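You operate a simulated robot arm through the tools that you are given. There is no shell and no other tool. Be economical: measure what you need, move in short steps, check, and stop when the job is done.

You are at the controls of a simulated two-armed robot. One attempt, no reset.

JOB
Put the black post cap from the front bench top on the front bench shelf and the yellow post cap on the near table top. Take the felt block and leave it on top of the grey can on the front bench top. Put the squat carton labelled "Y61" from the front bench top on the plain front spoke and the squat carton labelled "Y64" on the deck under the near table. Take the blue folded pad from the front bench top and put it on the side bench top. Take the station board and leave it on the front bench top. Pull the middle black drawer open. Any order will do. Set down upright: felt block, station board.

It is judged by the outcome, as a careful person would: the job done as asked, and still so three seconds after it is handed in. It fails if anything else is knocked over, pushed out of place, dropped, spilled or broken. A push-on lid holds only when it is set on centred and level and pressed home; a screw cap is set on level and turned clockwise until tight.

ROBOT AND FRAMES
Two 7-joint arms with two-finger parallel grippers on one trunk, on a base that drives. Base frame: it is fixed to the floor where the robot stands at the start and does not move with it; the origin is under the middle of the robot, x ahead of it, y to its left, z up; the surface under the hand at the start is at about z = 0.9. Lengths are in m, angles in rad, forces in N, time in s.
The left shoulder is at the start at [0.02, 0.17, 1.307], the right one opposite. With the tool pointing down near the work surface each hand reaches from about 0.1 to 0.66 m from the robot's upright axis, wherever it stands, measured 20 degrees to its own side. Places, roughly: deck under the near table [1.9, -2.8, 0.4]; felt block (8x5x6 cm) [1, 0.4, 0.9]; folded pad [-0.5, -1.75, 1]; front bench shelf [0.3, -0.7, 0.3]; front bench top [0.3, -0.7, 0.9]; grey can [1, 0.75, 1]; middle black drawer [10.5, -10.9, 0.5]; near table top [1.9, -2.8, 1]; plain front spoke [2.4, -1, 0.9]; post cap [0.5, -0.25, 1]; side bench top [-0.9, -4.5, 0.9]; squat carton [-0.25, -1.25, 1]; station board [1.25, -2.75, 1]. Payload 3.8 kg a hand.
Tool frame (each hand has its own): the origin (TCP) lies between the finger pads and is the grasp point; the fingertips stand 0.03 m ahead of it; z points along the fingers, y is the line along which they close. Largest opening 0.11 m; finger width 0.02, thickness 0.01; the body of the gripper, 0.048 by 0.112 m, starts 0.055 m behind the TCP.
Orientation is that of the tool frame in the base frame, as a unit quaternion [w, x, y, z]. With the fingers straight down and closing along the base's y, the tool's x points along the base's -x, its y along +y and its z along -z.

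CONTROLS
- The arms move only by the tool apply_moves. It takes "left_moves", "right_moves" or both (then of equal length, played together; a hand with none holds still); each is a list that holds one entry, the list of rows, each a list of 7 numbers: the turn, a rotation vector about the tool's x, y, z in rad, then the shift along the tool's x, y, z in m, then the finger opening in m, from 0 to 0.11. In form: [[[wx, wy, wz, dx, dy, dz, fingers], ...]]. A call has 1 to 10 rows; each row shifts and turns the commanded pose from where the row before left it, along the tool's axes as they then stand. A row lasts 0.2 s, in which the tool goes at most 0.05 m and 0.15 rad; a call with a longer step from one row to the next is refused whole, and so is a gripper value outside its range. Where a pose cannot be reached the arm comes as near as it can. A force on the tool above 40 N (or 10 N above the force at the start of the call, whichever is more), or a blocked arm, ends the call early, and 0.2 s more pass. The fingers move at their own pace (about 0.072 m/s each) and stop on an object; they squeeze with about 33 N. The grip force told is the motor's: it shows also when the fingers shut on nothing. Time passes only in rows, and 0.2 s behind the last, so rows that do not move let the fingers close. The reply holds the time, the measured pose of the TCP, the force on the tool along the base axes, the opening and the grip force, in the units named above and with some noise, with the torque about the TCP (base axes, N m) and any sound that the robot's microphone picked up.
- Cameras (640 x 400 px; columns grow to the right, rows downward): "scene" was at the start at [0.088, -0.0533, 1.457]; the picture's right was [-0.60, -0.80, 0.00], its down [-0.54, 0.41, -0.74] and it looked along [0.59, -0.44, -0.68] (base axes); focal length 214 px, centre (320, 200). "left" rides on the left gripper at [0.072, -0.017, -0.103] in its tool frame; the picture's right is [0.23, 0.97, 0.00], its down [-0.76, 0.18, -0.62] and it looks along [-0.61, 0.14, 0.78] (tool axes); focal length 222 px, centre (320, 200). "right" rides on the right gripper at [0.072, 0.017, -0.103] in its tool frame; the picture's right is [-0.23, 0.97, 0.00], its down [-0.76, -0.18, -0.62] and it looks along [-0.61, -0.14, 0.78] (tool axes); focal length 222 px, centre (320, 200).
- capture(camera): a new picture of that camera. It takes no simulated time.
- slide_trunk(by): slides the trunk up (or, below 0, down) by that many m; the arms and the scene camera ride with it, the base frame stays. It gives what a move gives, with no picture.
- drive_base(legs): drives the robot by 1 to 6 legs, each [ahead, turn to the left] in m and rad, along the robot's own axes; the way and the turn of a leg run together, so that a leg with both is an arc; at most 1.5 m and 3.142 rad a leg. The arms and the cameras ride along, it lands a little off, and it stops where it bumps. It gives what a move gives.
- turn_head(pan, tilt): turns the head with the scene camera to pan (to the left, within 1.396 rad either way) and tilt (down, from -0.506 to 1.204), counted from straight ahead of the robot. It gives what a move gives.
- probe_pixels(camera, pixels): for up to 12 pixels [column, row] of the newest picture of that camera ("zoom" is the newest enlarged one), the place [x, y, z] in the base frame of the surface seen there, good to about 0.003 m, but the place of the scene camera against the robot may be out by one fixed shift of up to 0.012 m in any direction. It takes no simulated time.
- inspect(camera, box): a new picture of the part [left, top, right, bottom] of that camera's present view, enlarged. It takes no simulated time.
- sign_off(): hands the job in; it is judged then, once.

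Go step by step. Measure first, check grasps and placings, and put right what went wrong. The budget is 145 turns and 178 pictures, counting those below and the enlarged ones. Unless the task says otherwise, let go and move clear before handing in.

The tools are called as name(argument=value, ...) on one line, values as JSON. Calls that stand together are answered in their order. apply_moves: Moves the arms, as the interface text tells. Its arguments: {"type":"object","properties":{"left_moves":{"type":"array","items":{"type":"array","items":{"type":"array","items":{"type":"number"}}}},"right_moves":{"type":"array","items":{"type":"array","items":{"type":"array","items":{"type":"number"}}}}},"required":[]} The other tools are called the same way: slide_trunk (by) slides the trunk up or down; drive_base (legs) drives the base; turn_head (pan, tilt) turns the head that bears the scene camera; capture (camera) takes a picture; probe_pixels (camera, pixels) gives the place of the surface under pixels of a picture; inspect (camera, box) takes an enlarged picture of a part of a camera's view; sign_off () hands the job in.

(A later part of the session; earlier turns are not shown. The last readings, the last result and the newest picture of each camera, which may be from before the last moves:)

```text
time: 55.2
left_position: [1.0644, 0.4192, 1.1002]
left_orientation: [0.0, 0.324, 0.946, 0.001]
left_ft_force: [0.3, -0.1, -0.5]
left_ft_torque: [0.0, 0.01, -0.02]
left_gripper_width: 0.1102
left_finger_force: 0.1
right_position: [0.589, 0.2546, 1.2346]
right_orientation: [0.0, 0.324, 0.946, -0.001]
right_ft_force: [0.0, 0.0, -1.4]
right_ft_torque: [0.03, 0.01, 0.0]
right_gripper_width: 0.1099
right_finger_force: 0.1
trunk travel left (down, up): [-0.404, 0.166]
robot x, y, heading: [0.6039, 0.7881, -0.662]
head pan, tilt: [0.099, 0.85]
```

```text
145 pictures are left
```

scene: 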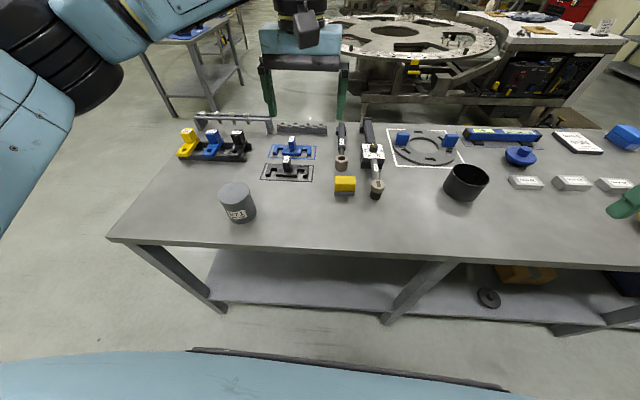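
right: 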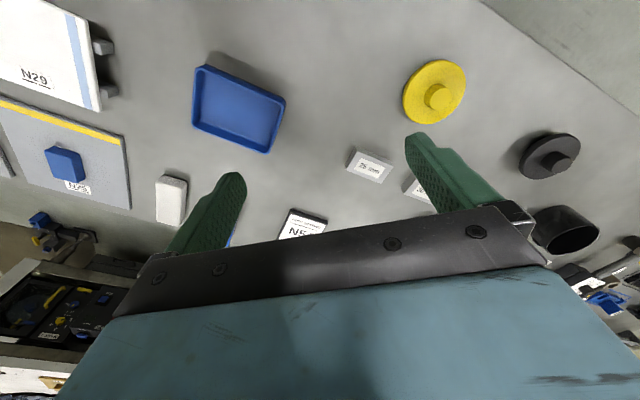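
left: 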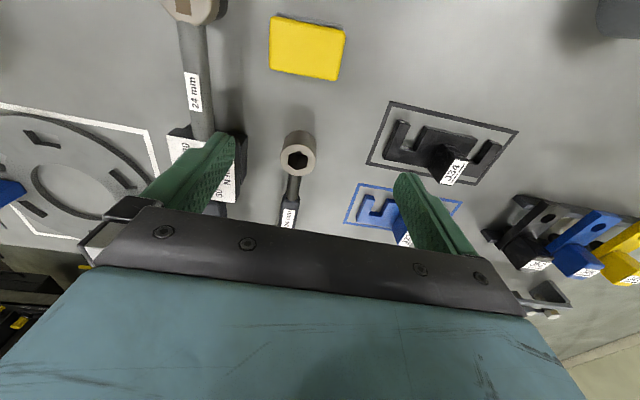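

Block top centre is (1.012,0.430), long side heading 0.97, about 6.7 cm; I'll rotate slightly, move over, descend and grip along the long side.

apply_moves(left_moves=[[[0, 0, -0.06, 0, 0, 0, 0.11], [0, 0, 0, 0.025, -0.011, 0, 0.11], [0, 0, 0, 0.024, -0.01, 0, 0.11], [0, 0, 0, 0, 0, 0.045, 0.11], [0, 0, 0, 0, 0, 0.045, 0.11]]])

capture(camera="left")

```text
time: 56.4
left_position: [1.0097, 0.4328, 1.0095]
left_orientation: [0.0, 0.296, 0.955, 0.0]
left_ft_force: [1.0, 0.2, -0.9]
left_ft_torque: [0.0, 0.0, -0.01]
left_gripper_width: 0.1101
left_finger_force: 0.0
right_position: [0.5883, 0.2555, 1.2343]
right_orientation: [0.001, 0.323, 0.946, 0.0]
right_ft_force: [0.7, 0.7, 0.4]
right_ft_torque: [0.0, 0.0, 0.0]
right_gripper_width: 0.1103
right_finger_force: 0.0
trunk travel left (down, up): [-0.404, 0.166]
robot x, y, heading: [0.6064, 0.7916, -0.661]
head pan, tilt: [0.099, 0.85]
```

```text
144 pictures are left
```

left: 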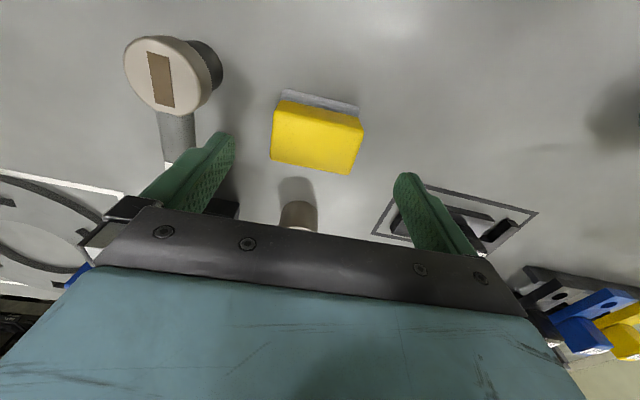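

The wrench beside it is close to the right-hand finger path; I'll measure it first.

probe_pixels(camera="left", pixels=[[180, 135], [194, 135], [208, 80], [215, 90], [190, 110], [300, 190], [273, 140], [362, 145]])

```text
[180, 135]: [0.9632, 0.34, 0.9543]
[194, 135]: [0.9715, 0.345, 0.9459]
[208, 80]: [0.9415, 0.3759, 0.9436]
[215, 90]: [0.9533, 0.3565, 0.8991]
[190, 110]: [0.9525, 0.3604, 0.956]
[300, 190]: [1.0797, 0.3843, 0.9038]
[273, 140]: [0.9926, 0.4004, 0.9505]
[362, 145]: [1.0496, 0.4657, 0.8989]
```

Clearance to the wrench is about 2 cm with the fingers at 0.10. Descending and gripping.

apply_moves(left_moves=[[[0, 0, 0, -0.003, -0.001, 0.034, 0.1], [0, 0, 0, 0, 0, 0.033, 0.1], [0, 0, 0, 0, 0, 0, 0.0], [0, 0, 0, 0, 0, 0, 0.0], [0, 0, 0, 0, 0, 0, 0.0], [0, 0, 0, 0, 0, -0.045, 0.0], [0, 0, 0, 0, 0, -0.045, 0.0], [0, 0, 0, 0, 0, -0.045, 0.0], [0, 0, 0, 0, 0, -0.045, 0.0]]])

capture(camera="left")

```text
time: 58.4
left_position: [1.012, 0.4271, 1.1246]
left_orientation: [0.001, 0.296, 0.955, 0.0]
left_ft_force: [0.2, 0.3, -0.8]
left_ft_torque: [-0.06, 0.04, -0.03]
left_gripper_width: 0.0692
left_finger_force: 33.1
right_position: [0.5889, 0.2564, 1.2349]
right_orientation: [0.0, 0.324, 0.946, -0.001]
right_ft_force: [-0.8, 0.0, 0.0]
right_ft_torque: [0.01, 0.01, -0.01]
right_gripper_width: 0.1097
right_finger_force: 0.0
trunk travel left (down, up): [-0.404, 0.166]
robot x, y, heading: [0.608, 0.7902, -0.658]
head pan, tilt: [0.099, 0.85]
```

```text
143 pictures are left
```

left: 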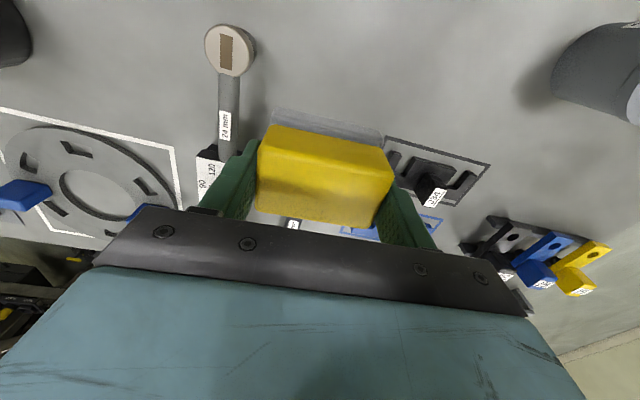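

Block is held (width 0.069). I'll move toward the can, stopping short to measure the can top.

apply_moves(left_moves=[[[0, 0, 0, 0.018, 0.035, 0, 0.0], [0, 0, 0, 0.018, 0.035, 0, 0.0], [0, 0, 0, 0.018, 0.035, 0, 0.0], [0, 0, 0, 0.018, 0.035, 0, 0.0], [0, 0, 0, 0.018, 0.035, 0, 0.0], [0, 0, 0, 0.018, 0.035, 0, 0.0]]])

capture(camera="left")

capture(camera="scene")

```text
time: 59.8
left_position: [1.043, 0.6638, 1.1189]
left_orientation: [0.0, 0.296, 0.955, -0.001]
left_ft_force: [-0.4, 0.4, -0.8]
left_ft_torque: [0.02, 0.02, -0.04]
left_gripper_width: 0.0696
left_finger_force: 33.4
right_position: [0.5889, 0.2559, 1.2348]
right_orientation: [0.001, 0.324, 0.946, 0.0]
right_ft_force: [0.0, 0.4, 0.0]
right_ft_torque: [-0.02, 0.0, 0.0]
right_gripper_width: 0.11
right_finger_force: 0.0
trunk travel left (down, up): [-0.404, 0.166]
robot x, y, heading: [0.605, 0.7909, -0.657]
head pan, tilt: [0.099, 0.85]
```

```text
142 pictures are left
```

left: 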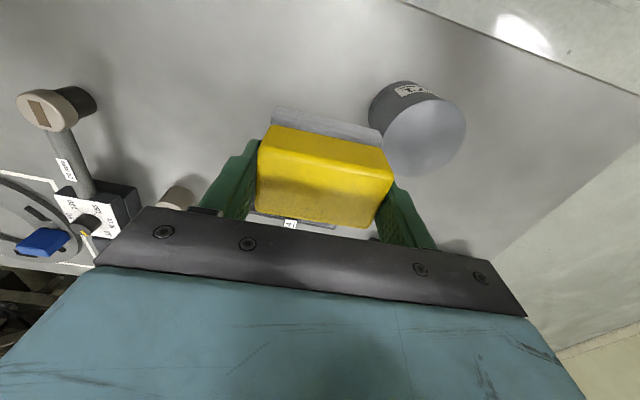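

```text
141 pictures are left
```

scene: 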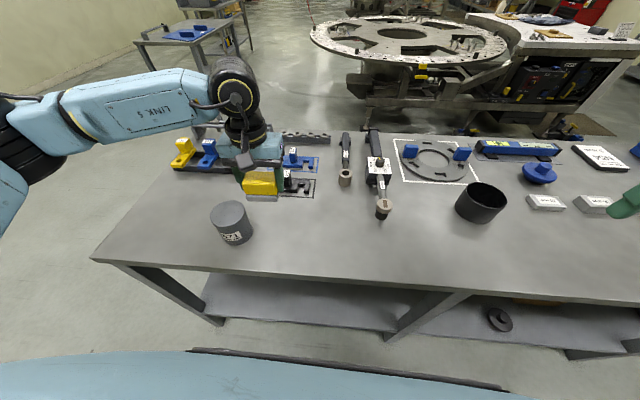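

probe_pixels(camera="left", pixels=[[463, 125], [440, 99], [424, 172], [425, 137], [455, 155], [410, 108], [398, 160]])

probe_pixels(camera="scene", pixels=[[213, 216], [246, 213], [228, 202], [231, 229], [229, 214]])

```text
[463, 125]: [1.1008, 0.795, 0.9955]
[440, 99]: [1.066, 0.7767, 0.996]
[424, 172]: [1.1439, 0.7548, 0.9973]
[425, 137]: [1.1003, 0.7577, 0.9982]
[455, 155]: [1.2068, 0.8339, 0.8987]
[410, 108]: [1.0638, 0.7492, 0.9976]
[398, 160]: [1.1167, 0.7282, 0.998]
```

```text
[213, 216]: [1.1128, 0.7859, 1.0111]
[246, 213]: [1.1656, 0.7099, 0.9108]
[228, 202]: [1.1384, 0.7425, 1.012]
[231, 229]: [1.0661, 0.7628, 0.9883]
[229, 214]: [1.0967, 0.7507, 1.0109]
```

Can top centre fits (1.101,0.752), radius 0.043, z 0.9975. Moving over it and lowering the block to just above contact.

apply_moves(left_moves=[[[0, 0, 0, 0.001, 0.036, 0, 0.0], [0, 0, 0, 0.001, 0.036, 0, 0.0], [0, 0, 0, 0, 0.0334, 0, 0.0], [0, 0, 0, 0, 0, 0, 0.0], [0, 0, 0, 0, 0, 0.04, 0.0], [0, 0, 0, 0, 0, 0.025, 0.0]]])

capture(camera="left")

inspect(camera="scene", box=[160, 150, 320, 250])

```text
time: 61.2
left_position: [1.1005, 0.7507, 1.0564]
left_orientation: [0.001, 0.295, 0.955, 0.0]
left_ft_force: [0.1, -0.4, -1.5]
left_ft_torque: [-0.01, 0.0, 0.0]
left_gripper_width: 0.0697
left_finger_force: 32.6
right_position: [0.59, 0.2564, 1.2344]
right_orientation: [0.0, 0.324, 0.946, 0.0]
right_ft_force: [-0.3, -0.1, 0.3]
right_ft_torque: [0.04, -0.02, 0.01]
right_gripper_width: 0.1098
right_finger_force: 0.1
trunk travel left (down, up): [-0.404, 0.166]
robot x, y, heading: [0.6051, 0.7916, -0.66]
head pan, tilt: [0.099, 0.85]
```

```text
140 pictures are left
```

left: 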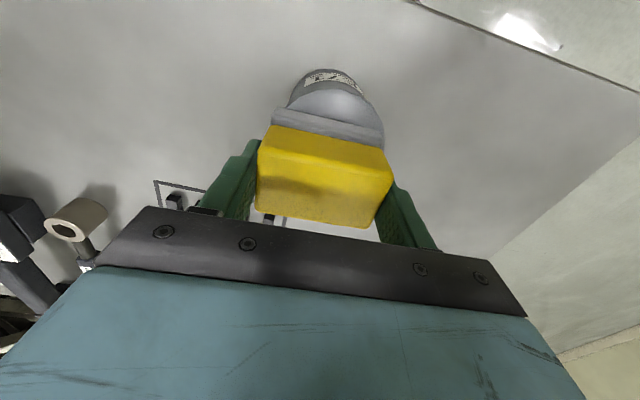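

```text
4.00 times, centred on (240, 200) of scene
```

zoom: 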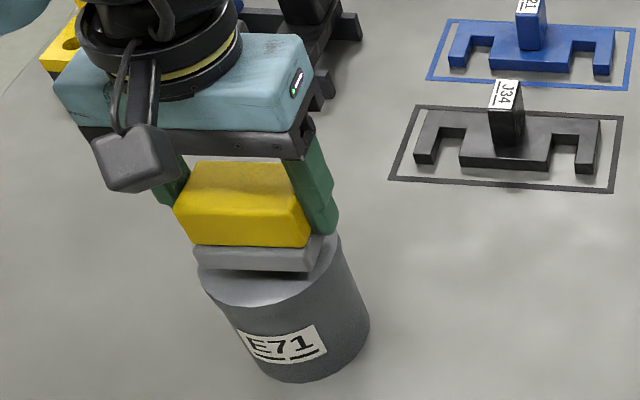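

Block is centred about 1.3 cm above the can. Lowering 1.2 cm, then checking for contact.

apply_moves(left_moves=[[[0, 0, 0, 0, 0, 0.008, 0.0], [0, 0, 0, 0, 0, 0.005, 0.0], [0, 0, 0, 0, 0, 0, 0.0]]])

inspect(camera="scene", box=[160, 150, 320, 250])

```text
time: 62.0
left_position: [1.1008, 0.7499, 1.0449]
left_orientation: [0.001, 0.296, 0.955, -0.001]
left_ft_force: [0.2, 0.6, -1.1]
left_ft_torque: [-0.02, 0.0, 0.0]
left_gripper_width: 0.0696
left_finger_force: 32.7
right_position: [0.5902, 0.2544, 1.2353]
right_orientation: [0.0, 0.324, 0.946, 0.0]
right_ft_force: [0.5, -0.3, -1.0]
right_ft_torque: [-0.04, 0.0, 0.02]
right_gripper_width: 0.1099
right_finger_force: 0.0
trunk travel left (down, up): [-0.404, 0.166]
robot x, y, heading: [0.6068, 0.7847, -0.657]
head pan, tilt: [0.099, 0.85]
```

```text
4.00 times, centred on (240, 200) of scene
```

zoom: 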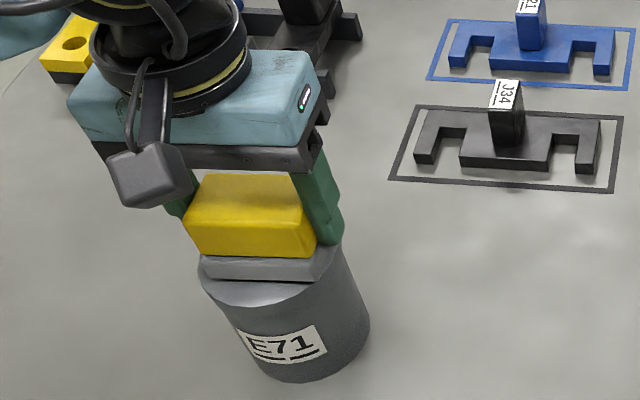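

Nearly touching and well centred. I'll ease the last 3 mm down and release.

apply_moves(left_moves=[[[0, 0, 0, 0.003, 0, 0, 0.0], [0, 0, 0, 0, 0, 0.0015, 0.0], [0, 0, 0, 0, 0, 0.0015, 0.0], [0, 0, 0, 0, 0, 0, 0.07], [0, 0, 0, 0, 0, 0, 0.09], [0, 0, 0, 0, 0, 0, 0.1], [0, 0, 0, 0, 0, -0.03, 0.1], [0, 0, 0, 0, 0, -0.045, 0.1], [0, 0, 0, 0, 0, -0.045, 0.1], [0, 0, 0, 0, 0, -0.045, 0.1]]])

capture(camera="left")

capture(camera="scene")

```text
time: 64.2
left_position: [1.0975, 0.7536, 1.2072]
left_orientation: [0.0, 0.296, 0.955, 0.001]
left_ft_force: [-0.2, 0.0, -0.3]
left_ft_torque: [0.0, 0.02, 0.01]
left_gripper_width: 0.0997
left_finger_force: 0.1
right_position: [0.5892, 0.2552, 1.2339]
right_orientation: [0.0, 0.323, 0.946, 0.0]
right_ft_force: [0.5, -0.4, 0.5]
right_ft_torque: [-0.03, -0.02, 0.04]
right_gripper_width: 0.1101
right_finger_force: 0.1
trunk travel left (down, up): [-0.404, 0.166]
robot x, y, heading: [0.6049, 0.7876, -0.664]
head pan, tilt: [0.099, 0.85]
```

```text
137 pictures are left
```

left: 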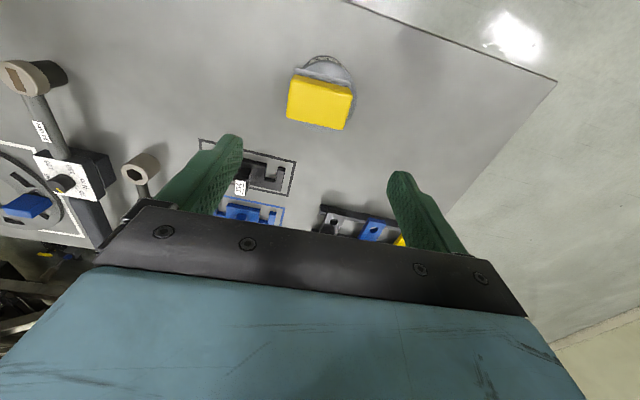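

```text
136 pictures are left
```

scene: 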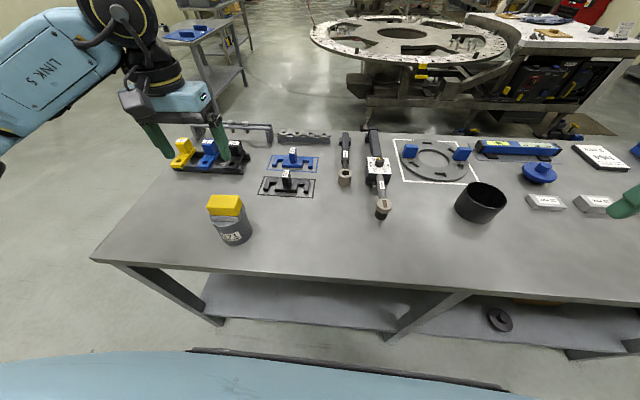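

Felt block rests on the can. Now I'll drive right along the bench to the yellow cap, first lifting the left hand slightly.

apply_moves(left_moves=[[[0, 0, 0, 0.03, -0.03, -0.025, 0.1], [0, 0, 0, 0.03, -0.03, -0.025, 0.1], [0, 0, 0, 0.03, -0.03, 0, 0.1]]])

drive_base(legs=[[-0.1, 0], [0, -1.554], [1.11, 0], [0, 1.57]])

capture(camera="scene")

capture(camera="left")

```text
time: 65.0
left_position: [0.9714, 0.7236, 1.2595]
left_orientation: [0.001, 0.296, 0.955, 0.0]
left_ft_force: [-0.3, -0.2, 0.6]
left_ft_torque: [0.01, 0.01, -0.01]
left_gripper_width: 0.1
left_finger_force: 0.0
right_position: [0.5892, 0.2538, 1.2347]
right_orientation: [0.001, 0.324, 0.946, -0.001]
right_ft_force: [-0.1, -0.6, -0.9]
right_ft_torque: [0.01, -0.04, 0.02]
right_gripper_width: 0.11
right_finger_force: 0.1
trunk travel left (down, up): [-0.404, 0.166]
robot x, y, heading: [0.6059, 0.7901, -0.66]
head pan, tilt: [0.099, 0.85]
```

```text
time: 79.2
left_position: [0.1791, -0.1068, 1.2584]
left_orientation: [0.001, 0.307, 0.952, 0.0]
left_ft_force: [0.3, 0.1, -0.5]
left_ft_torque: [0.0, -0.03, 0.01]
left_gripper_width: 0.1
left_finger_force: 0.1
right_position: [-0.2157, -0.5657, 1.2352]
right_orientation: [-0.001, 0.335, 0.942, 0.0]
right_ft_force: [0.3, 0.2, 0.0]
right_ft_torque: [0.04, -0.02, -0.03]
right_gripper_width: 0.11
right_finger_force: 0.0
trunk travel left (down, up): [-0.404, 0.166]
robot x, y, heading: [-0.1867, -0.0311, -0.683]
head pan, tilt: [0.099, 0.85]
```

```text
135 pictures are left
```

scene: 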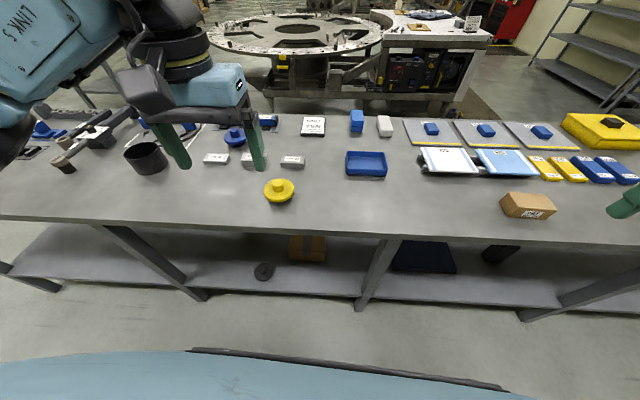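

```text
134 pictures are left
```

left: 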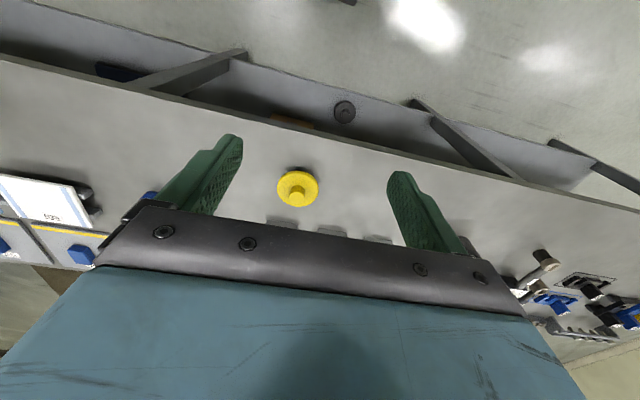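

Robot is slightly far from the cap; edging 6 cm closer, then I'll move over the yellow cap.

drive_base(legs=[[0.06, 0]])

```text
time: 80.2
left_position: [0.2257, -0.1457, 1.2592]
left_orientation: [0.0, 0.308, 0.951, 0.0]
left_ft_force: [0.0, -0.4, 0.2]
left_ft_torque: [0.05, -0.01, 0.0]
left_gripper_width: 0.1002
left_finger_force: 0.1
right_position: [-0.1687, -0.6044, 1.2344]
right_orientation: [0.0, 0.336, 0.942, 0.0]
right_ft_force: [0.1, -0.6, 0.1]
right_ft_torque: [0.04, 0.02, 0.01]
right_gripper_width: 0.1101
right_finger_force: 0.0
trunk travel left (down, up): [-0.404, 0.166]
robot x, y, heading: [-0.1446, -0.0713, -0.68]
head pan, tilt: [0.099, 0.85]
```

apply_moves(left_moves=[[[0, 0, 0, -0.0305, 0.0012, 0.0348, 0.08], [0, 0, 0, -0.0305, 0.0012, 0.0348, 0.08], [0, 0, 0, -0.0305, 0.0012, 0.0348, 0.08], [0, 0, 0, -0.0305, 0.0012, 0.0348, 0.08], [0, 0, 0, -0.0305, 0.0012, 0.0348, 0.08], [0, 0, 0, -0.0305, 0.0012, 0.0348, 0.08]]])

capture(camera="left")

```text
time: 81.6
left_position: [0.3805, -0.2434, 1.0512]
left_orientation: [0.001, 0.308, 0.951, 0.001]
left_ft_force: [0.3, -0.3, 1.0]
left_ft_torque: [0.01, 0.01, -0.03]
left_gripper_width: 0.0802
left_finger_force: 0.1
right_position: [-0.1696, -0.6031, 1.2341]
right_orientation: [0.0, 0.337, 0.942, -0.001]
right_ft_force: [-0.1, 0.3, -1.1]
right_ft_torque: [0.0, 0.03, -0.02]
right_gripper_width: 0.11
right_finger_force: 0.0
trunk travel left (down, up): [-0.404, 0.166]
robot x, y, heading: [-0.142, -0.068, -0.686]
head pan, tilt: [0.099, 0.85]
```

```text
133 pictures are left
```

left: 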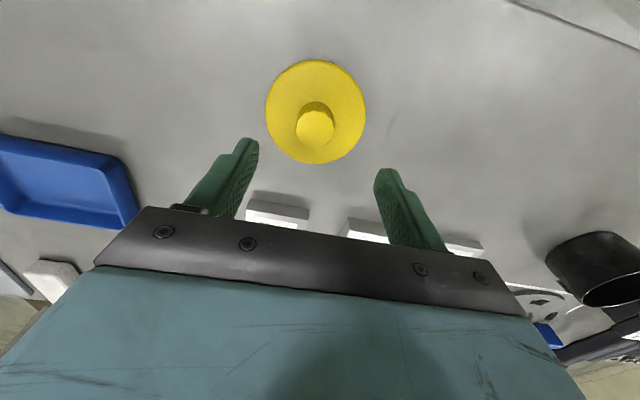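

probe_pixels(camera="left", pixels=[[315, 127], [298, 127], [332, 127], [315, 113], [315, 142], [266, 105], [366, 108], [318, 62], [315, 162]])

```text
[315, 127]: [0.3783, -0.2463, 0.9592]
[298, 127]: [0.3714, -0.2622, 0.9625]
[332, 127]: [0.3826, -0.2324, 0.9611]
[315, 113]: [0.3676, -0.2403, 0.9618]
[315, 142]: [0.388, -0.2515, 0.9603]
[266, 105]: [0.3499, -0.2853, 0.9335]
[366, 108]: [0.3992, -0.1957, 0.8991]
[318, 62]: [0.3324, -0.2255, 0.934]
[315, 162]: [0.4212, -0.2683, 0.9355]
```

Knob centre (0.378,-0.2465). Descend 8.3 cm, grip and lift.

apply_moves(left_moves=[[[0, 0, 0, 0, -0.004, 0.042, 0.08], [0, 0, 0, 0, 0, 0.041, 0.08], [0, 0, 0, 0, 0, 0, 0.0], [0, 0, 0, 0, 0, 0, 0.0], [0, 0, 0, 0, 0, 0, 0.0], [0, 0, 0, 0, 0, 0, 0.0], [0, 0, 0, 0, 0, -0.045, 0.0], [0, 0, 0, 0, 0, -0.045, 0.0], [0, 0, 0, 0, 0, -0.045, 0.0], [0, 0, 0, 0, 0, -0.045, 0.0]]])

capture(camera="left")

turn_head(pan=-0.6, tilt=0.7)

capture(camera="scene")

```text
time: 83.8
left_position: [0.3762, -0.2482, 1.1508]
left_orientation: [0.001, 0.307, 0.952, 0.0]
left_ft_force: [-0.4, 0.5, -2.3]
left_ft_torque: [0.0, 0.02, -0.02]
left_gripper_width: 0.0345
left_finger_force: 32.9
right_position: [-0.1713, -0.6028, 1.2348]
right_orientation: [0.0, 0.336, 0.942, 0.0]
right_ft_force: [0.1, 0.8, -0.3]
right_ft_torque: [-0.03, 0.03, -0.03]
right_gripper_width: 0.1098
right_finger_force: 0.0
trunk travel left (down, up): [-0.404, 0.166]
robot x, y, heading: [-0.1374, -0.0704, -0.685]
head pan, tilt: [0.099, 0.85]
```

```text
132 pictures are left
```

left: 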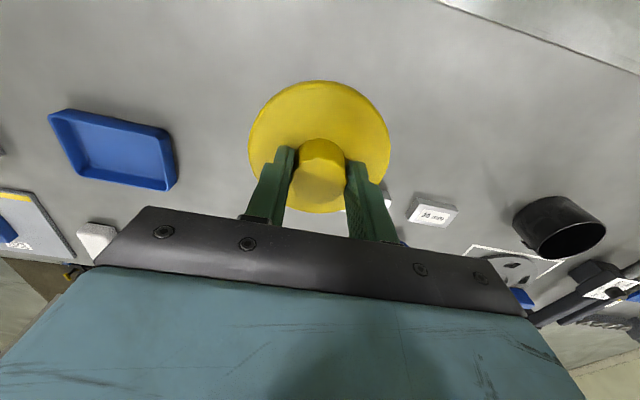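

```text
time: 84.9
left_position: [0.376, -0.2486, 1.1508]
left_orientation: [0.001, 0.308, 0.951, -0.001]
left_ft_force: [0.0, -0.3, -2.4]
left_ft_torque: [0.0, 0.02, -0.01]
left_gripper_width: 0.0348
left_finger_force: 33.2
right_position: [-0.17, -0.6028, 1.2345]
right_orientation: [0.0, 0.336, 0.942, 0.0]
right_ft_force: [-0.3, 0.1, -0.1]
right_ft_torque: [0.01, 0.02, 0.0]
right_gripper_width: 0.1099
right_finger_force: 0.1
trunk travel left (down, up): [-0.404, 0.166]
robot x, y, heading: [-0.1434, -0.0685, -0.685]
head pan, tilt: [-0.6, 0.7]
```

```text
131 pictures are left
```

scene: 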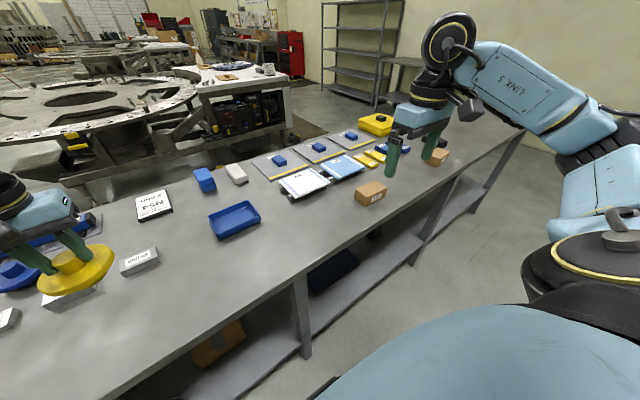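

Yellow cap is held. I'll zoom to read the carton labels and probe them.

inspect(camera="scene", box=[330, 130, 480, 224])

probe_pixels(camera="scene", pixels=[[370, 187], [439, 154], [375, 196], [440, 160], [498, 130], [372, 158], [358, 203], [386, 203], [375, 122]])

apply_moves(left_moves=[[[0, 0, 0, 0.03, 0, -0.035, 0.0], [0, 0, 0, 0.03, 0, -0.035, 0.0], [0, 0, 0, 0.03, 0, -0.035, 0.0]]])

```text
4.26 times, centred on (405, 177) of scene
```

zoom: 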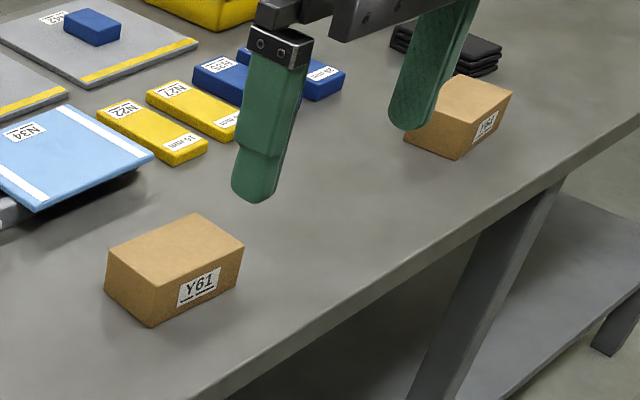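

```text
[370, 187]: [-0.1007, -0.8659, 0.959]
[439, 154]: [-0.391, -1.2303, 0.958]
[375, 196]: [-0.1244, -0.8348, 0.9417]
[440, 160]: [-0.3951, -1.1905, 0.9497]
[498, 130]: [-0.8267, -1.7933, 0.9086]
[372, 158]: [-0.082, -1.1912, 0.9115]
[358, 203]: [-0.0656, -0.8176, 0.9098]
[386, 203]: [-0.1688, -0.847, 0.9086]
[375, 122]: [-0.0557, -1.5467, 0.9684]
```

```text
time: 85.7
left_position: [0.303, -0.1953, 1.2535]
left_orientation: [0.001, 0.308, 0.951, 0.001]
left_ft_force: [-0.2, -0.2, -1.6]
left_ft_torque: [0.0, -0.04, 0.01]
left_gripper_width: 0.0347
left_finger_force: 32.9
right_position: [-0.1712, -0.6009, 1.2357]
right_orientation: [0.001, 0.336, 0.942, 0.0]
right_ft_force: [0.5, -0.6, 0.0]
right_ft_torque: [0.02, -0.01, 0.03]
right_gripper_width: 0.1099
right_finger_force: 0.0
trunk travel left (down, up): [-0.404, 0.166]
robot x, y, heading: [-0.1435, -0.0733, -0.684]
head pan, tilt: [-0.6, 0.7]
```

Y61 is the near carton (~(-0.10,-0.87)) and the other (~(-0.39,-1.22)) should be Y64. Driving 0.43 m right along the bench.

drive_base(legs=[[-0.03, 0], [0, -1.53], [0.43, 0], [0, 1.57]])

turn_head(pan=-0.2, tilt=0.8)

capture(camera="scene")

capture(camera="right")

```text
time: 96.2
left_position: [0.0267, -0.5177, 1.2527]
left_orientation: [0.001, 0.302, 0.953, -0.001]
left_ft_force: [-0.3, -0.6, -2.7]
left_ft_torque: [-0.02, 0.03, 0.03]
left_gripper_width: 0.0345
left_finger_force: 33.1
right_position: [-0.4445, -0.932, 1.2336]
right_orientation: [0.0, 0.33, 0.944, 0.0]
right_ft_force: [0.7, -0.2, -0.1]
right_ft_torque: [0.0, 0.01, 0.0]
right_gripper_width: 0.1099
right_finger_force: 0.0
trunk travel left (down, up): [-0.404, 0.166]
robot x, y, heading: [-0.4235, -0.3978, -0.668]
head pan, tilt: [-0.6, 0.7]
```

```text
time: 97.1
left_position: [0.0266, -0.5176, 1.2531]
left_orientation: [0.0, 0.301, 0.954, 0.0]
left_ft_force: [-0.1, -0.4, -2.3]
left_ft_torque: [0.03, 0.03, 0.02]
left_gripper_width: 0.0346
left_finger_force: 33.5
right_position: [-0.4446, -0.9323, 1.2347]
right_orientation: [0.0, 0.33, 0.944, 0.0]
right_ft_force: [0.7, -0.4, -0.7]
right_ft_torque: [0.04, 0.01, 0.01]
right_gripper_width: 0.1102
right_finger_force: 0.0
trunk travel left (down, up): [-0.404, 0.166]
robot x, y, heading: [-0.4221, -0.4022, -0.671]
head pan, tilt: [-0.201, 0.799]
```

```text
129 pictures are left
```

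scene: 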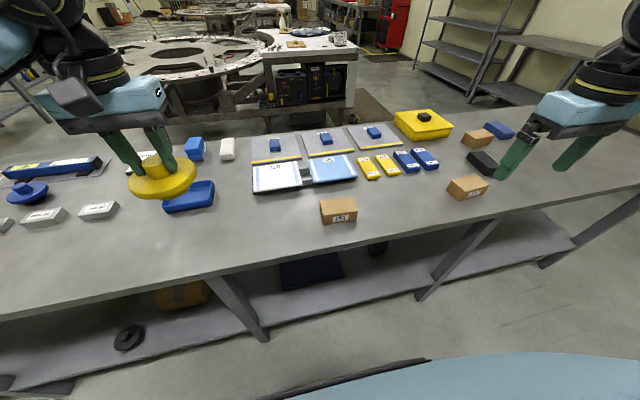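

```text
128 pictures are left
```

right: 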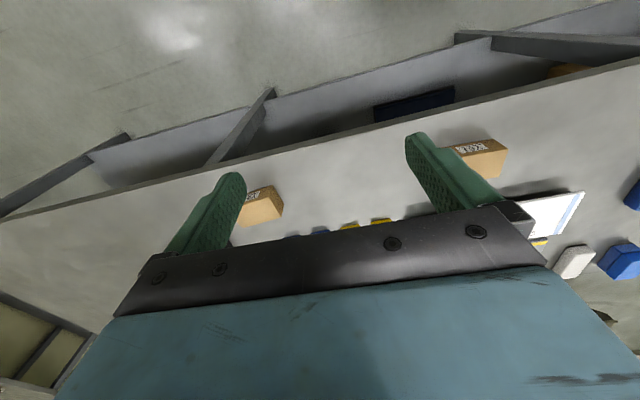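

Y61 is at (338,208), well within right-hand reach. Moving the right hand above it for a close look.

apply_moves(right_moves=[[[0, 0, 0, -0.025, 0.0299, 0.0144, 0.11], [0, 0, 0, -0.025, 0.0299, 0.0144, 0.11], [0, 0, 0, -0.025, 0.0299, 0.0144, 0.11], [0, 0, 0, -0.025, 0.0299, 0.0144, 0.11], [0, 0, 0, -0.025, 0.0299, 0.0144, 0.11], [0, 0, 0, -0.025, 0.0299, 0.0144, 0.11], [0, 0, 0, -0.025, 0.0299, 0.0144, 0.11], [0, 0, 0, -0.025, 0.0299, 0.0144, 0.11], [0, 0, 0, -0.025, 0.0299, 0.0144, 0.11]]])

capture(camera="right")

inspect(camera="right", box=[220, 50, 420, 175])

```text
time: 99.1
left_position: [0.0276, -0.5174, 1.2517]
left_orientation: [0.0, 0.302, 0.953, -0.001]
left_ft_force: [0.6, -0.1, -1.8]
left_ft_torque: [0.0, 0.03, -0.01]
left_gripper_width: 0.0348
left_finger_force: 33.2
right_position: [-0.1018, -0.8652, 1.1071]
right_orientation: [-0.001, 0.33, 0.944, -0.001]
right_ft_force: [-0.3, -0.1, -0.3]
right_ft_torque: [-0.02, 0.03, -0.02]
right_gripper_width: 0.11
right_finger_force: 0.0
trunk travel left (down, up): [-0.404, 0.166]
robot x, y, heading: [-0.4206, -0.3975, -0.671]
head pan, tilt: [-0.201, 0.799]
```

```text
127 pictures are left
```

right: 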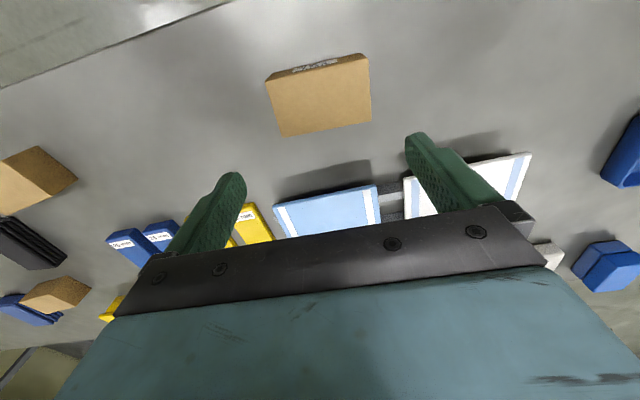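

```text
3.20 times, centred on (320, 112) of right
```

zoom: 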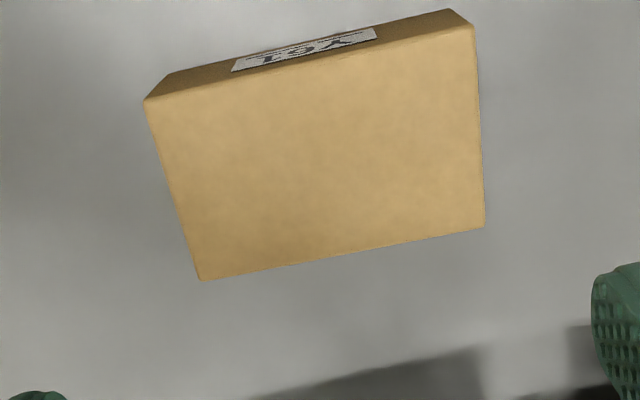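

probe_pixels(camera="zoom", pixels=[[152, 104], [470, 32], [480, 222], [203, 274], [325, 150], [305, 55], [330, 290]])

```text
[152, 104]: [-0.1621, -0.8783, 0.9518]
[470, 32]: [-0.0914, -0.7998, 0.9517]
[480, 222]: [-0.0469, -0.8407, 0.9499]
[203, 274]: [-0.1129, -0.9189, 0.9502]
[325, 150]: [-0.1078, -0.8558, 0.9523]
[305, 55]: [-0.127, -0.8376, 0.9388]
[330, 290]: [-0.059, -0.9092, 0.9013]
```

Y61 is 10.6 × 6 × 5 cm, centred (-0.103,-0.859), long side heading 0.84. I'll turn the right hand 90° to close across the short side.

apply_moves(right_moves=[[[0, 0, -0.15, 0, 0, 0, 0.1], [0, 0, -0.15, 0, 0, 0, 0.1], [0, 0, -0.15, 0, 0, 0, 0.1], [0, 0, -0.15, 0, 0, 0, 0.1], [0, 0, -0.15, 0, 0, 0, 0.1], [0, 0, -0.15, 0, 0, 0, 0.1], [0, 0, -0.15, 0, 0, 0, 0.1], [0, 0, -0.15, 0, 0, 0, 0.1], [0, 0, -0.15, 0, 0, 0, 0.1], [0, 0, -0.15, 0, 0, 0, 0.1]]])

capture(camera="right")

```text
time: 101.3
left_position: [0.027, -0.5184, 1.252]
left_orientation: [0.001, 0.301, 0.953, 0.0]
left_ft_force: [0.1, -0.2, -2.0]
left_ft_torque: [0.03, 0.04, 0.0]
left_gripper_width: 0.0347
left_finger_force: 33.2
right_position: [-0.1001, -0.8628, 1.106]
right_orientation: [0.0, -0.013, 1.0, 0.001]
right_ft_force: [0.5, 0.6, -0.3]
right_ft_torque: [0.03, 0.03, -0.01]
right_gripper_width: 0.1
right_finger_force: 0.0
right hand out of reach, approached as far as the arm can: row 5, 6, 7, 8, 9, 10
trunk travel left (down, up): [-0.404, 0.166]
robot x, y, heading: [-0.422, -0.3976, -0.674]
head pan, tilt: [-0.201, 0.799]
```

```text
125 pictures are left
```

right: 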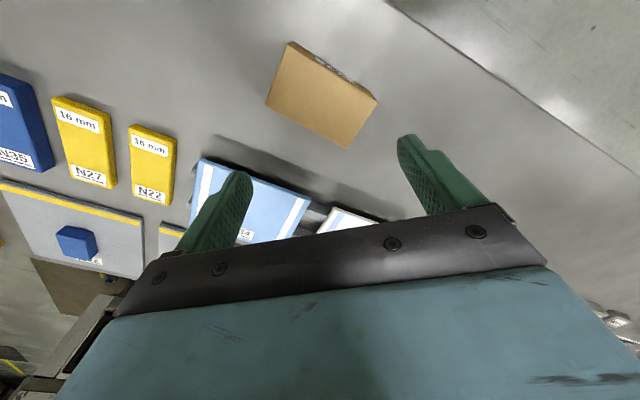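

The wrist hit a limit in that direction; turning the other way.

apply_moves(right_moves=[[[0, 0, 0.15, 0, 0, 0, 0.1], [0, 0, 0.15, 0, 0, 0, 0.1], [0, 0, 0.15, 0, 0, 0, 0.1], [0, 0, 0.15, 0, 0, 0, 0.1], [0, 0, 0.15, 0, 0, 0, 0.1], [0, 0, 0.15, 0, 0, 0, 0.1], [0, 0, 0.15, 0, 0, 0, 0.1], [0, 0, 0.15, 0, 0, 0, 0.1], [0, 0, 0.15, 0, 0, 0, 0.1], [0, 0, 0.15, 0, 0, 0, 0.1]]])

apply_moves(right_moves=[[[0, 0, 0.15, 0, 0, 0, 0.1], [0, 0, 0.15, 0, 0, 0, 0.1], [0, 0, 0.15, 0, 0, 0, 0.1], [0, 0, 0.15, 0, 0, 0, 0.1], [0, 0, 0.15, 0, 0, 0, 0.1]]])

```text
time: 103.5
left_position: [0.0269, -0.518, 1.2516]
left_orientation: [0.001, 0.301, 0.953, -0.001]
left_ft_force: [0.0, -0.1, -1.9]
left_ft_torque: [-0.04, 0.02, -0.02]
left_gripper_width: 0.0346
left_finger_force: 32.8
right_position: [-0.0999, -0.862, 1.1043]
right_orientation: [0.0, 0.672, 0.741, 0.0]
right_ft_force: [-0.6, -0.1, -1.2]
right_ft_torque: [-0.01, -0.02, -0.01]
right_gripper_width: 0.1
right_finger_force: 0.0
trunk travel left (down, up): [-0.404, 0.166]
robot x, y, heading: [-0.4199, -0.3996, -0.667]
head pan, tilt: [-0.201, 0.799]
```

```text
time: 104.7
left_position: [0.0267, -0.5184, 1.2523]
left_orientation: [0.001, 0.302, 0.953, -0.001]
left_ft_force: [0.1, -0.9, -1.7]
left_ft_torque: [0.02, 0.0, 0.0]
left_gripper_width: 0.0346
left_finger_force: 33.0
right_position: [-0.0981, -0.8619, 1.1059]
right_orientation: [0.0, 0.896, 0.443, 0.0]
right_ft_force: [-1.1, -0.6, 1.1]
right_ft_torque: [0.01, 0.0, 0.0]
right_gripper_width: 0.1001
right_finger_force: 0.1
trunk travel left (down, up): [-0.404, 0.166]
robot x, y, heading: [-0.4227, -0.3994, -0.671]
head pan, tilt: [-0.201, 0.799]
```

Orientation is nearly right; a small final turn, then descend in two steps with the fingers at 0.085.

apply_moves(right_moves=[[[0, 0, 0.09, 0, 0, 0, 0.085], [0, 0, 0, -0.0017, -0.0055, 0.04, 0.085], [0, 0, 0, 0, 0, 0.04, 0.085]]])

capture(camera="right")

```text
time: 105.5
left_position: [0.0267, -0.5179, 1.2535]
left_orientation: [0.001, 0.302, 0.953, -0.001]
left_ft_force: [0.6, -0.3, -2.3]
left_ft_torque: [-0.02, 0.0, 0.01]
left_gripper_width: 0.035
left_finger_force: 33.5
right_position: [-0.1035, -0.8592, 1.0231]
right_orientation: [0.0, 0.916, 0.402, -0.001]
right_ft_force: [0.2, 0.3, 0.7]
right_ft_torque: [0.01, 0.01, -0.04]
right_gripper_width: 0.085
right_finger_force: 0.0
trunk travel left (down, up): [-0.404, 0.166]
robot x, y, heading: [-0.4204, -0.3961, -0.673]
head pan, tilt: [-0.201, 0.799]
```

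```text
124 pictures are left
```

right: 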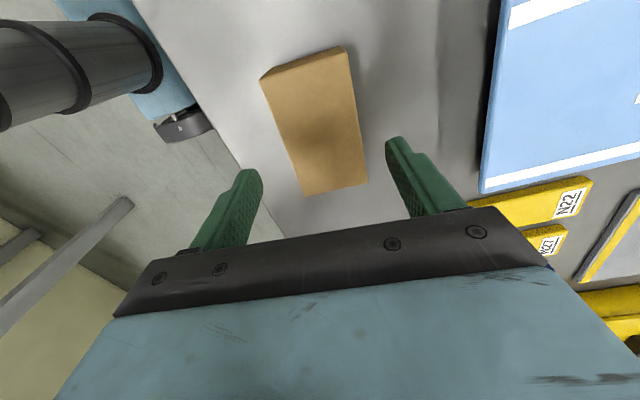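

Aligned; fingers clear the tablet. Descending 8.6 cm, gripping, and lifting.

apply_moves(right_moves=[[[0, 0, 0, 0, 0, 0.043, 0.085], [0, 0, 0, 0, 0, 0.043, 0.085], [0, 0, 0, 0, 0, 0, 0.0], [0, 0, 0, 0, 0, 0, 0.0], [0, 0, 0, 0, 0, 0, 0.0], [0, 0, 0, 0, 0, -0.045, 0.0], [0, 0, 0, 0, 0, -0.045, 0.0], [0, 0, 0, 0, 0, -0.045, 0.0], [0, 0, 0, 0, 0, -0.045, 0.0], [0, 0, 0, 0, 0, -0.045, 0.0]]])

capture(camera="right")

turn_head(pan=0.4, tilt=0.35)

capture(camera="scene")

turn_head(pan=-0.4, tilt=0.35)

capture(camera="scene")

```text
time: 107.7
left_position: [0.0263, -0.5182, 1.2523]
left_orientation: [0.001, 0.302, 0.953, 0.0]
left_ft_force: [-0.5, 0.5, -3.3]
left_ft_torque: [-0.03, 0.01, 0.01]
left_gripper_width: 0.0346
left_finger_force: 33.1
right_position: [-0.1063, -0.8569, 1.1671]
right_orientation: [0.0, 0.915, 0.403, 0.0]
right_ft_force: [0.5, 0.6, -0.9]
right_ft_torque: [-0.01, -0.01, -0.03]
right_gripper_width: 0.0652
right_finger_force: 33.8
trunk travel left (down, up): [-0.404, 0.166]
robot x, y, heading: [-0.4223, -0.3955, -0.671]
head pan, tilt: [-0.201, 0.799]
```

```text
123 pictures are left
```

right: 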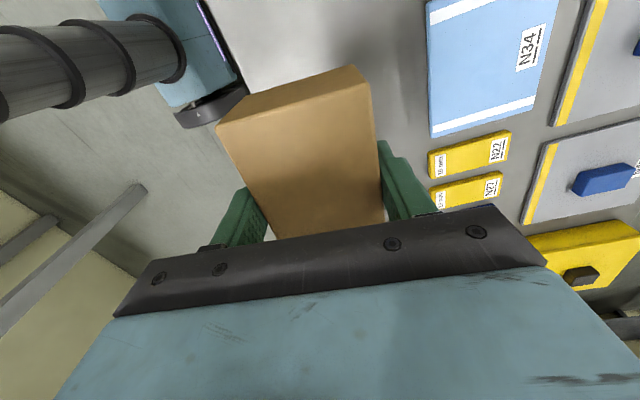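

```text
time: 108.7
left_position: [0.0261, -0.517, 1.2523]
left_orientation: [0.001, 0.301, 0.954, 0.0]
left_ft_force: [0.0, 1.0, -1.7]
left_ft_torque: [0.0, 0.02, 0.07]
left_gripper_width: 0.0347
left_finger_force: 32.9
right_position: [-0.1059, -0.8571, 1.1651]
right_orientation: [0.0, 0.915, 0.403, 0.001]
right_ft_force: [-1.0, 0.6, -1.9]
right_ft_torque: [0.02, 0.01, -0.01]
right_gripper_width: 0.065
right_finger_force: 32.7
trunk travel left (down, up): [-0.404, 0.166]
robot x, y, heading: [-0.4191, -0.3982, -0.674]
head pan, tilt: [0.4, 0.351]
```

```text
122 pictures are left
```

scene: 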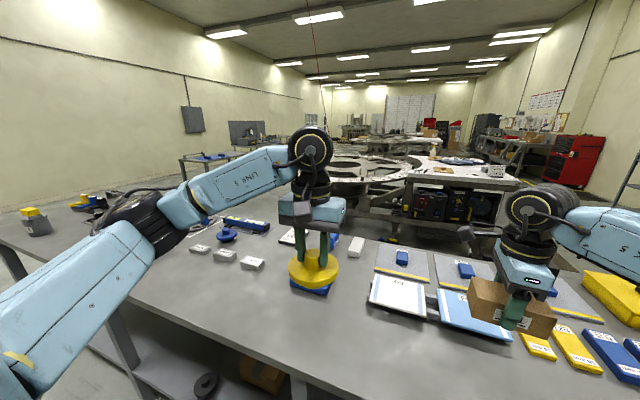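

```text
time: 109.8
left_position: [0.0259, -0.5173, 1.2532]
left_orientation: [0.002, 0.302, 0.953, 0.0]
left_ft_force: [0.5, -0.6, -1.9]
left_ft_torque: [0.05, 0.01, 0.01]
left_gripper_width: 0.0344
left_finger_force: 33.3
right_position: [-0.1057, -0.8594, 1.1647]
right_orientation: [0.0, 0.915, 0.403, 0.001]
right_ft_force: [0.5, -0.8, -0.8]
right_ft_torque: [0.02, -0.04, 0.0]
right_gripper_width: 0.065
right_finger_force: 32.9
trunk travel left (down, up): [-0.404, 0.166]
robot x, y, heading: [-0.4218, -0.3997, -0.672]
head pan, tilt: [-0.4, 0.351]
```

```text
121 pictures are left
```

scene: 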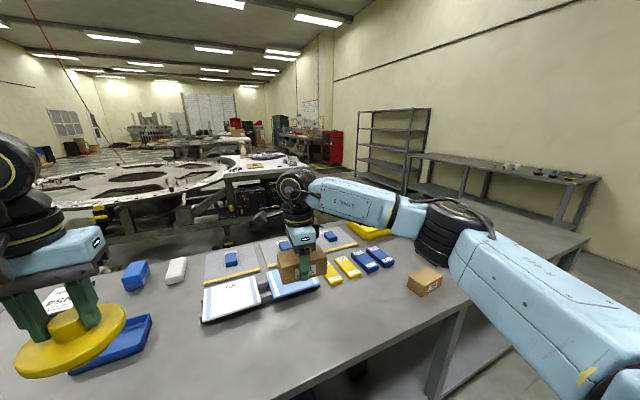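

Y61 is gripped (0.065). I'll map the surroundings: table (270,175), ring, side bench (500,170), bench end (590,240).

probe_pixels(camera="scene", pixels=[[588, 238], [545, 228], [500, 168], [595, 180], [425, 158], [230, 178], [240, 235], [130, 198], [75, 205], [290, 165], [355, 180], [555, 240]])

inspect(camera="scene", box=[20, 120, 340, 270])

```text
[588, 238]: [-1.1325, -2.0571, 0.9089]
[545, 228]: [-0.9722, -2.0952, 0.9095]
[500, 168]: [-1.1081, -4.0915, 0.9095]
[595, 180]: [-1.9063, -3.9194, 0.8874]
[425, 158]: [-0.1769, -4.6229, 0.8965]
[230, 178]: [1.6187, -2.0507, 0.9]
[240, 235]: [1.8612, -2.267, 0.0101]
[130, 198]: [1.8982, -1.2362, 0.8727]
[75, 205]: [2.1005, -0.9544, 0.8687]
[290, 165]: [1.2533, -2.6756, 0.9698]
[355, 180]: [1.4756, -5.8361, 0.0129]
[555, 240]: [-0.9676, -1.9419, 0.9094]
```

```text
2.00 times, centred on (180, 195) of scene
```

zoom: 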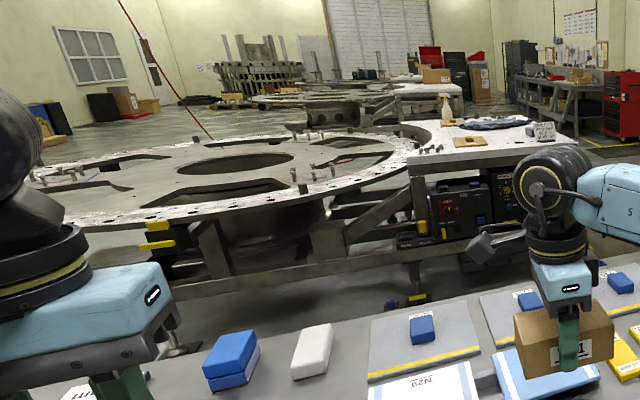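

I'll go round the bench's right end (u≈-2.3) into the aisle between bench and table. First part: back off, drive right, turn, drive forward 1 m.

drive_base(legs=[[-0.25, 0], [0, -1.542], [1.14, 0], [1.14, 0], [0, 1.57], [1.0, 0]])

turn_head(pan=0.6, tilt=0.4)

capture(camera="scene")

```text
time: 134.9
left_position: [-0.79, -2.7362, 1.2532]
left_orientation: [0.0, 0.301, 0.954, -0.001]
left_ft_force: [0.0, 0.7, -1.6]
left_ft_torque: [-0.02, -0.02, -0.01]
left_gripper_width: 0.0349
left_finger_force: 32.7
right_position: [-0.9225, -3.0756, 1.1657]
right_orientation: [0.0, 0.915, 0.404, 0.0]
right_ft_force: [-0.2, 0.0, -2.4]
right_ft_torque: [-0.04, -0.01, -0.03]
right_gripper_width: 0.0646
right_finger_force: 33.0
trunk travel left (down, up): [-0.404, 0.166]
robot x, y, heading: [-1.2394, -2.6138, -0.672]
head pan, tilt: [-0.4, 0.351]
```

```text
time: 136.2
left_position: [-0.7902, -2.7357, 1.2522]
left_orientation: [0.0, 0.301, 0.954, 0.0]
left_ft_force: [0.0, -0.6, -1.5]
left_ft_torque: [0.01, 0.0, 0.0]
left_gripper_width: 0.0348
left_finger_force: 33.0
right_position: [-0.9228, -3.0758, 1.1651]
right_orientation: [0.0, 0.915, 0.404, 0.0]
right_ft_force: [0.6, -0.5, -1.9]
right_ft_torque: [0.0, -0.02, 0.04]
right_gripper_width: 0.0647
right_finger_force: 33.2
trunk travel left (down, up): [-0.404, 0.166]
robot x, y, heading: [-1.2417, -2.6225, -0.667]
head pan, tilt: [0.6, 0.4]
```

```text
119 pictures are left
```

scene: 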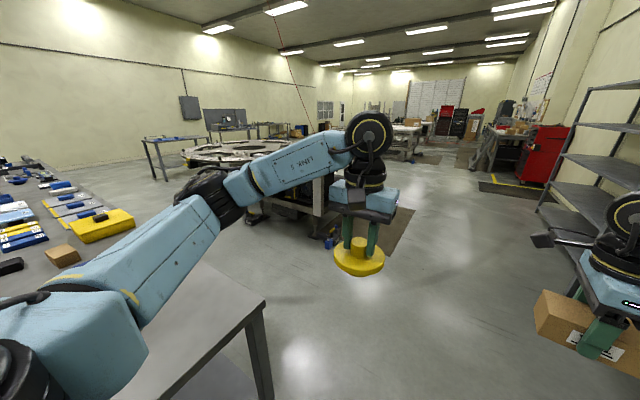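

Clear floor ahead. Driving on to v≈1.75 and turning along the aisle.

probe_pixels(camera="scene", pixels=[[262, 303], [215, 160], [325, 235], [320, 185], [180, 150]])

drive_base(legs=[[1.17, 0], [0, 1.594]])

turn_head(pan=-0.3, tilt=0.4)

capture(camera="scene")

```text
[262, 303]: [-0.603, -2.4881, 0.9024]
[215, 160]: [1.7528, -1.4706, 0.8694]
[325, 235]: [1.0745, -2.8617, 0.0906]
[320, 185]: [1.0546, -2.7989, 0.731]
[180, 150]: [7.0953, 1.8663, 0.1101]
```

```text
time: 146.0
left_position: [-0.2485, -2.8994, 1.253]
left_orientation: [0.002, -0.475, 0.88, 0.0]
left_ft_force: [-0.2, -0.4, -2.7]
left_ft_torque: [-0.05, -0.01, 0.02]
left_gripper_width: 0.0346
left_finger_force: 32.3
right_position: [0.095, -3.0203, 1.1652]
right_orientation: [-0.001, 0.347, 0.938, 0.0]
right_ft_force: [-0.7, 0.4, -1.8]
right_ft_torque: [-0.03, 0.03, 0.0]
right_gripper_width: 0.0647
right_finger_force: 33.1
trunk travel left (down, up): [-0.404, 0.166]
robot x, y, heading: [-0.3549, -3.3484, 0.931]
head pan, tilt: [0.6, 0.4]
```

```text
time: 147.2
left_position: [-0.2489, -2.8994, 1.2523]
left_orientation: [0.001, -0.475, 0.88, 0.0]
left_ft_force: [0.9, 0.2, -1.7]
left_ft_torque: [0.05, 0.01, 0.02]
left_gripper_width: 0.0346
left_finger_force: 33.2
right_position: [0.0948, -3.0211, 1.1647]
right_orientation: [0.0, 0.347, 0.938, 0.0]
right_ft_force: [-0.6, 0.5, -1.6]
right_ft_torque: [-0.01, -0.01, -0.01]
right_gripper_width: 0.0648
right_finger_force: 33.1
trunk travel left (down, up): [-0.404, 0.166]
robot x, y, heading: [-0.3541, -3.3518, 0.928]
head pan, tilt: [-0.3, 0.4]
```

```text
118 pictures are left
```

scene: 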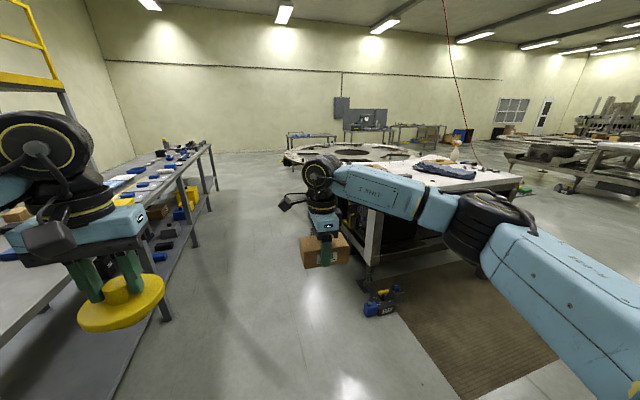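

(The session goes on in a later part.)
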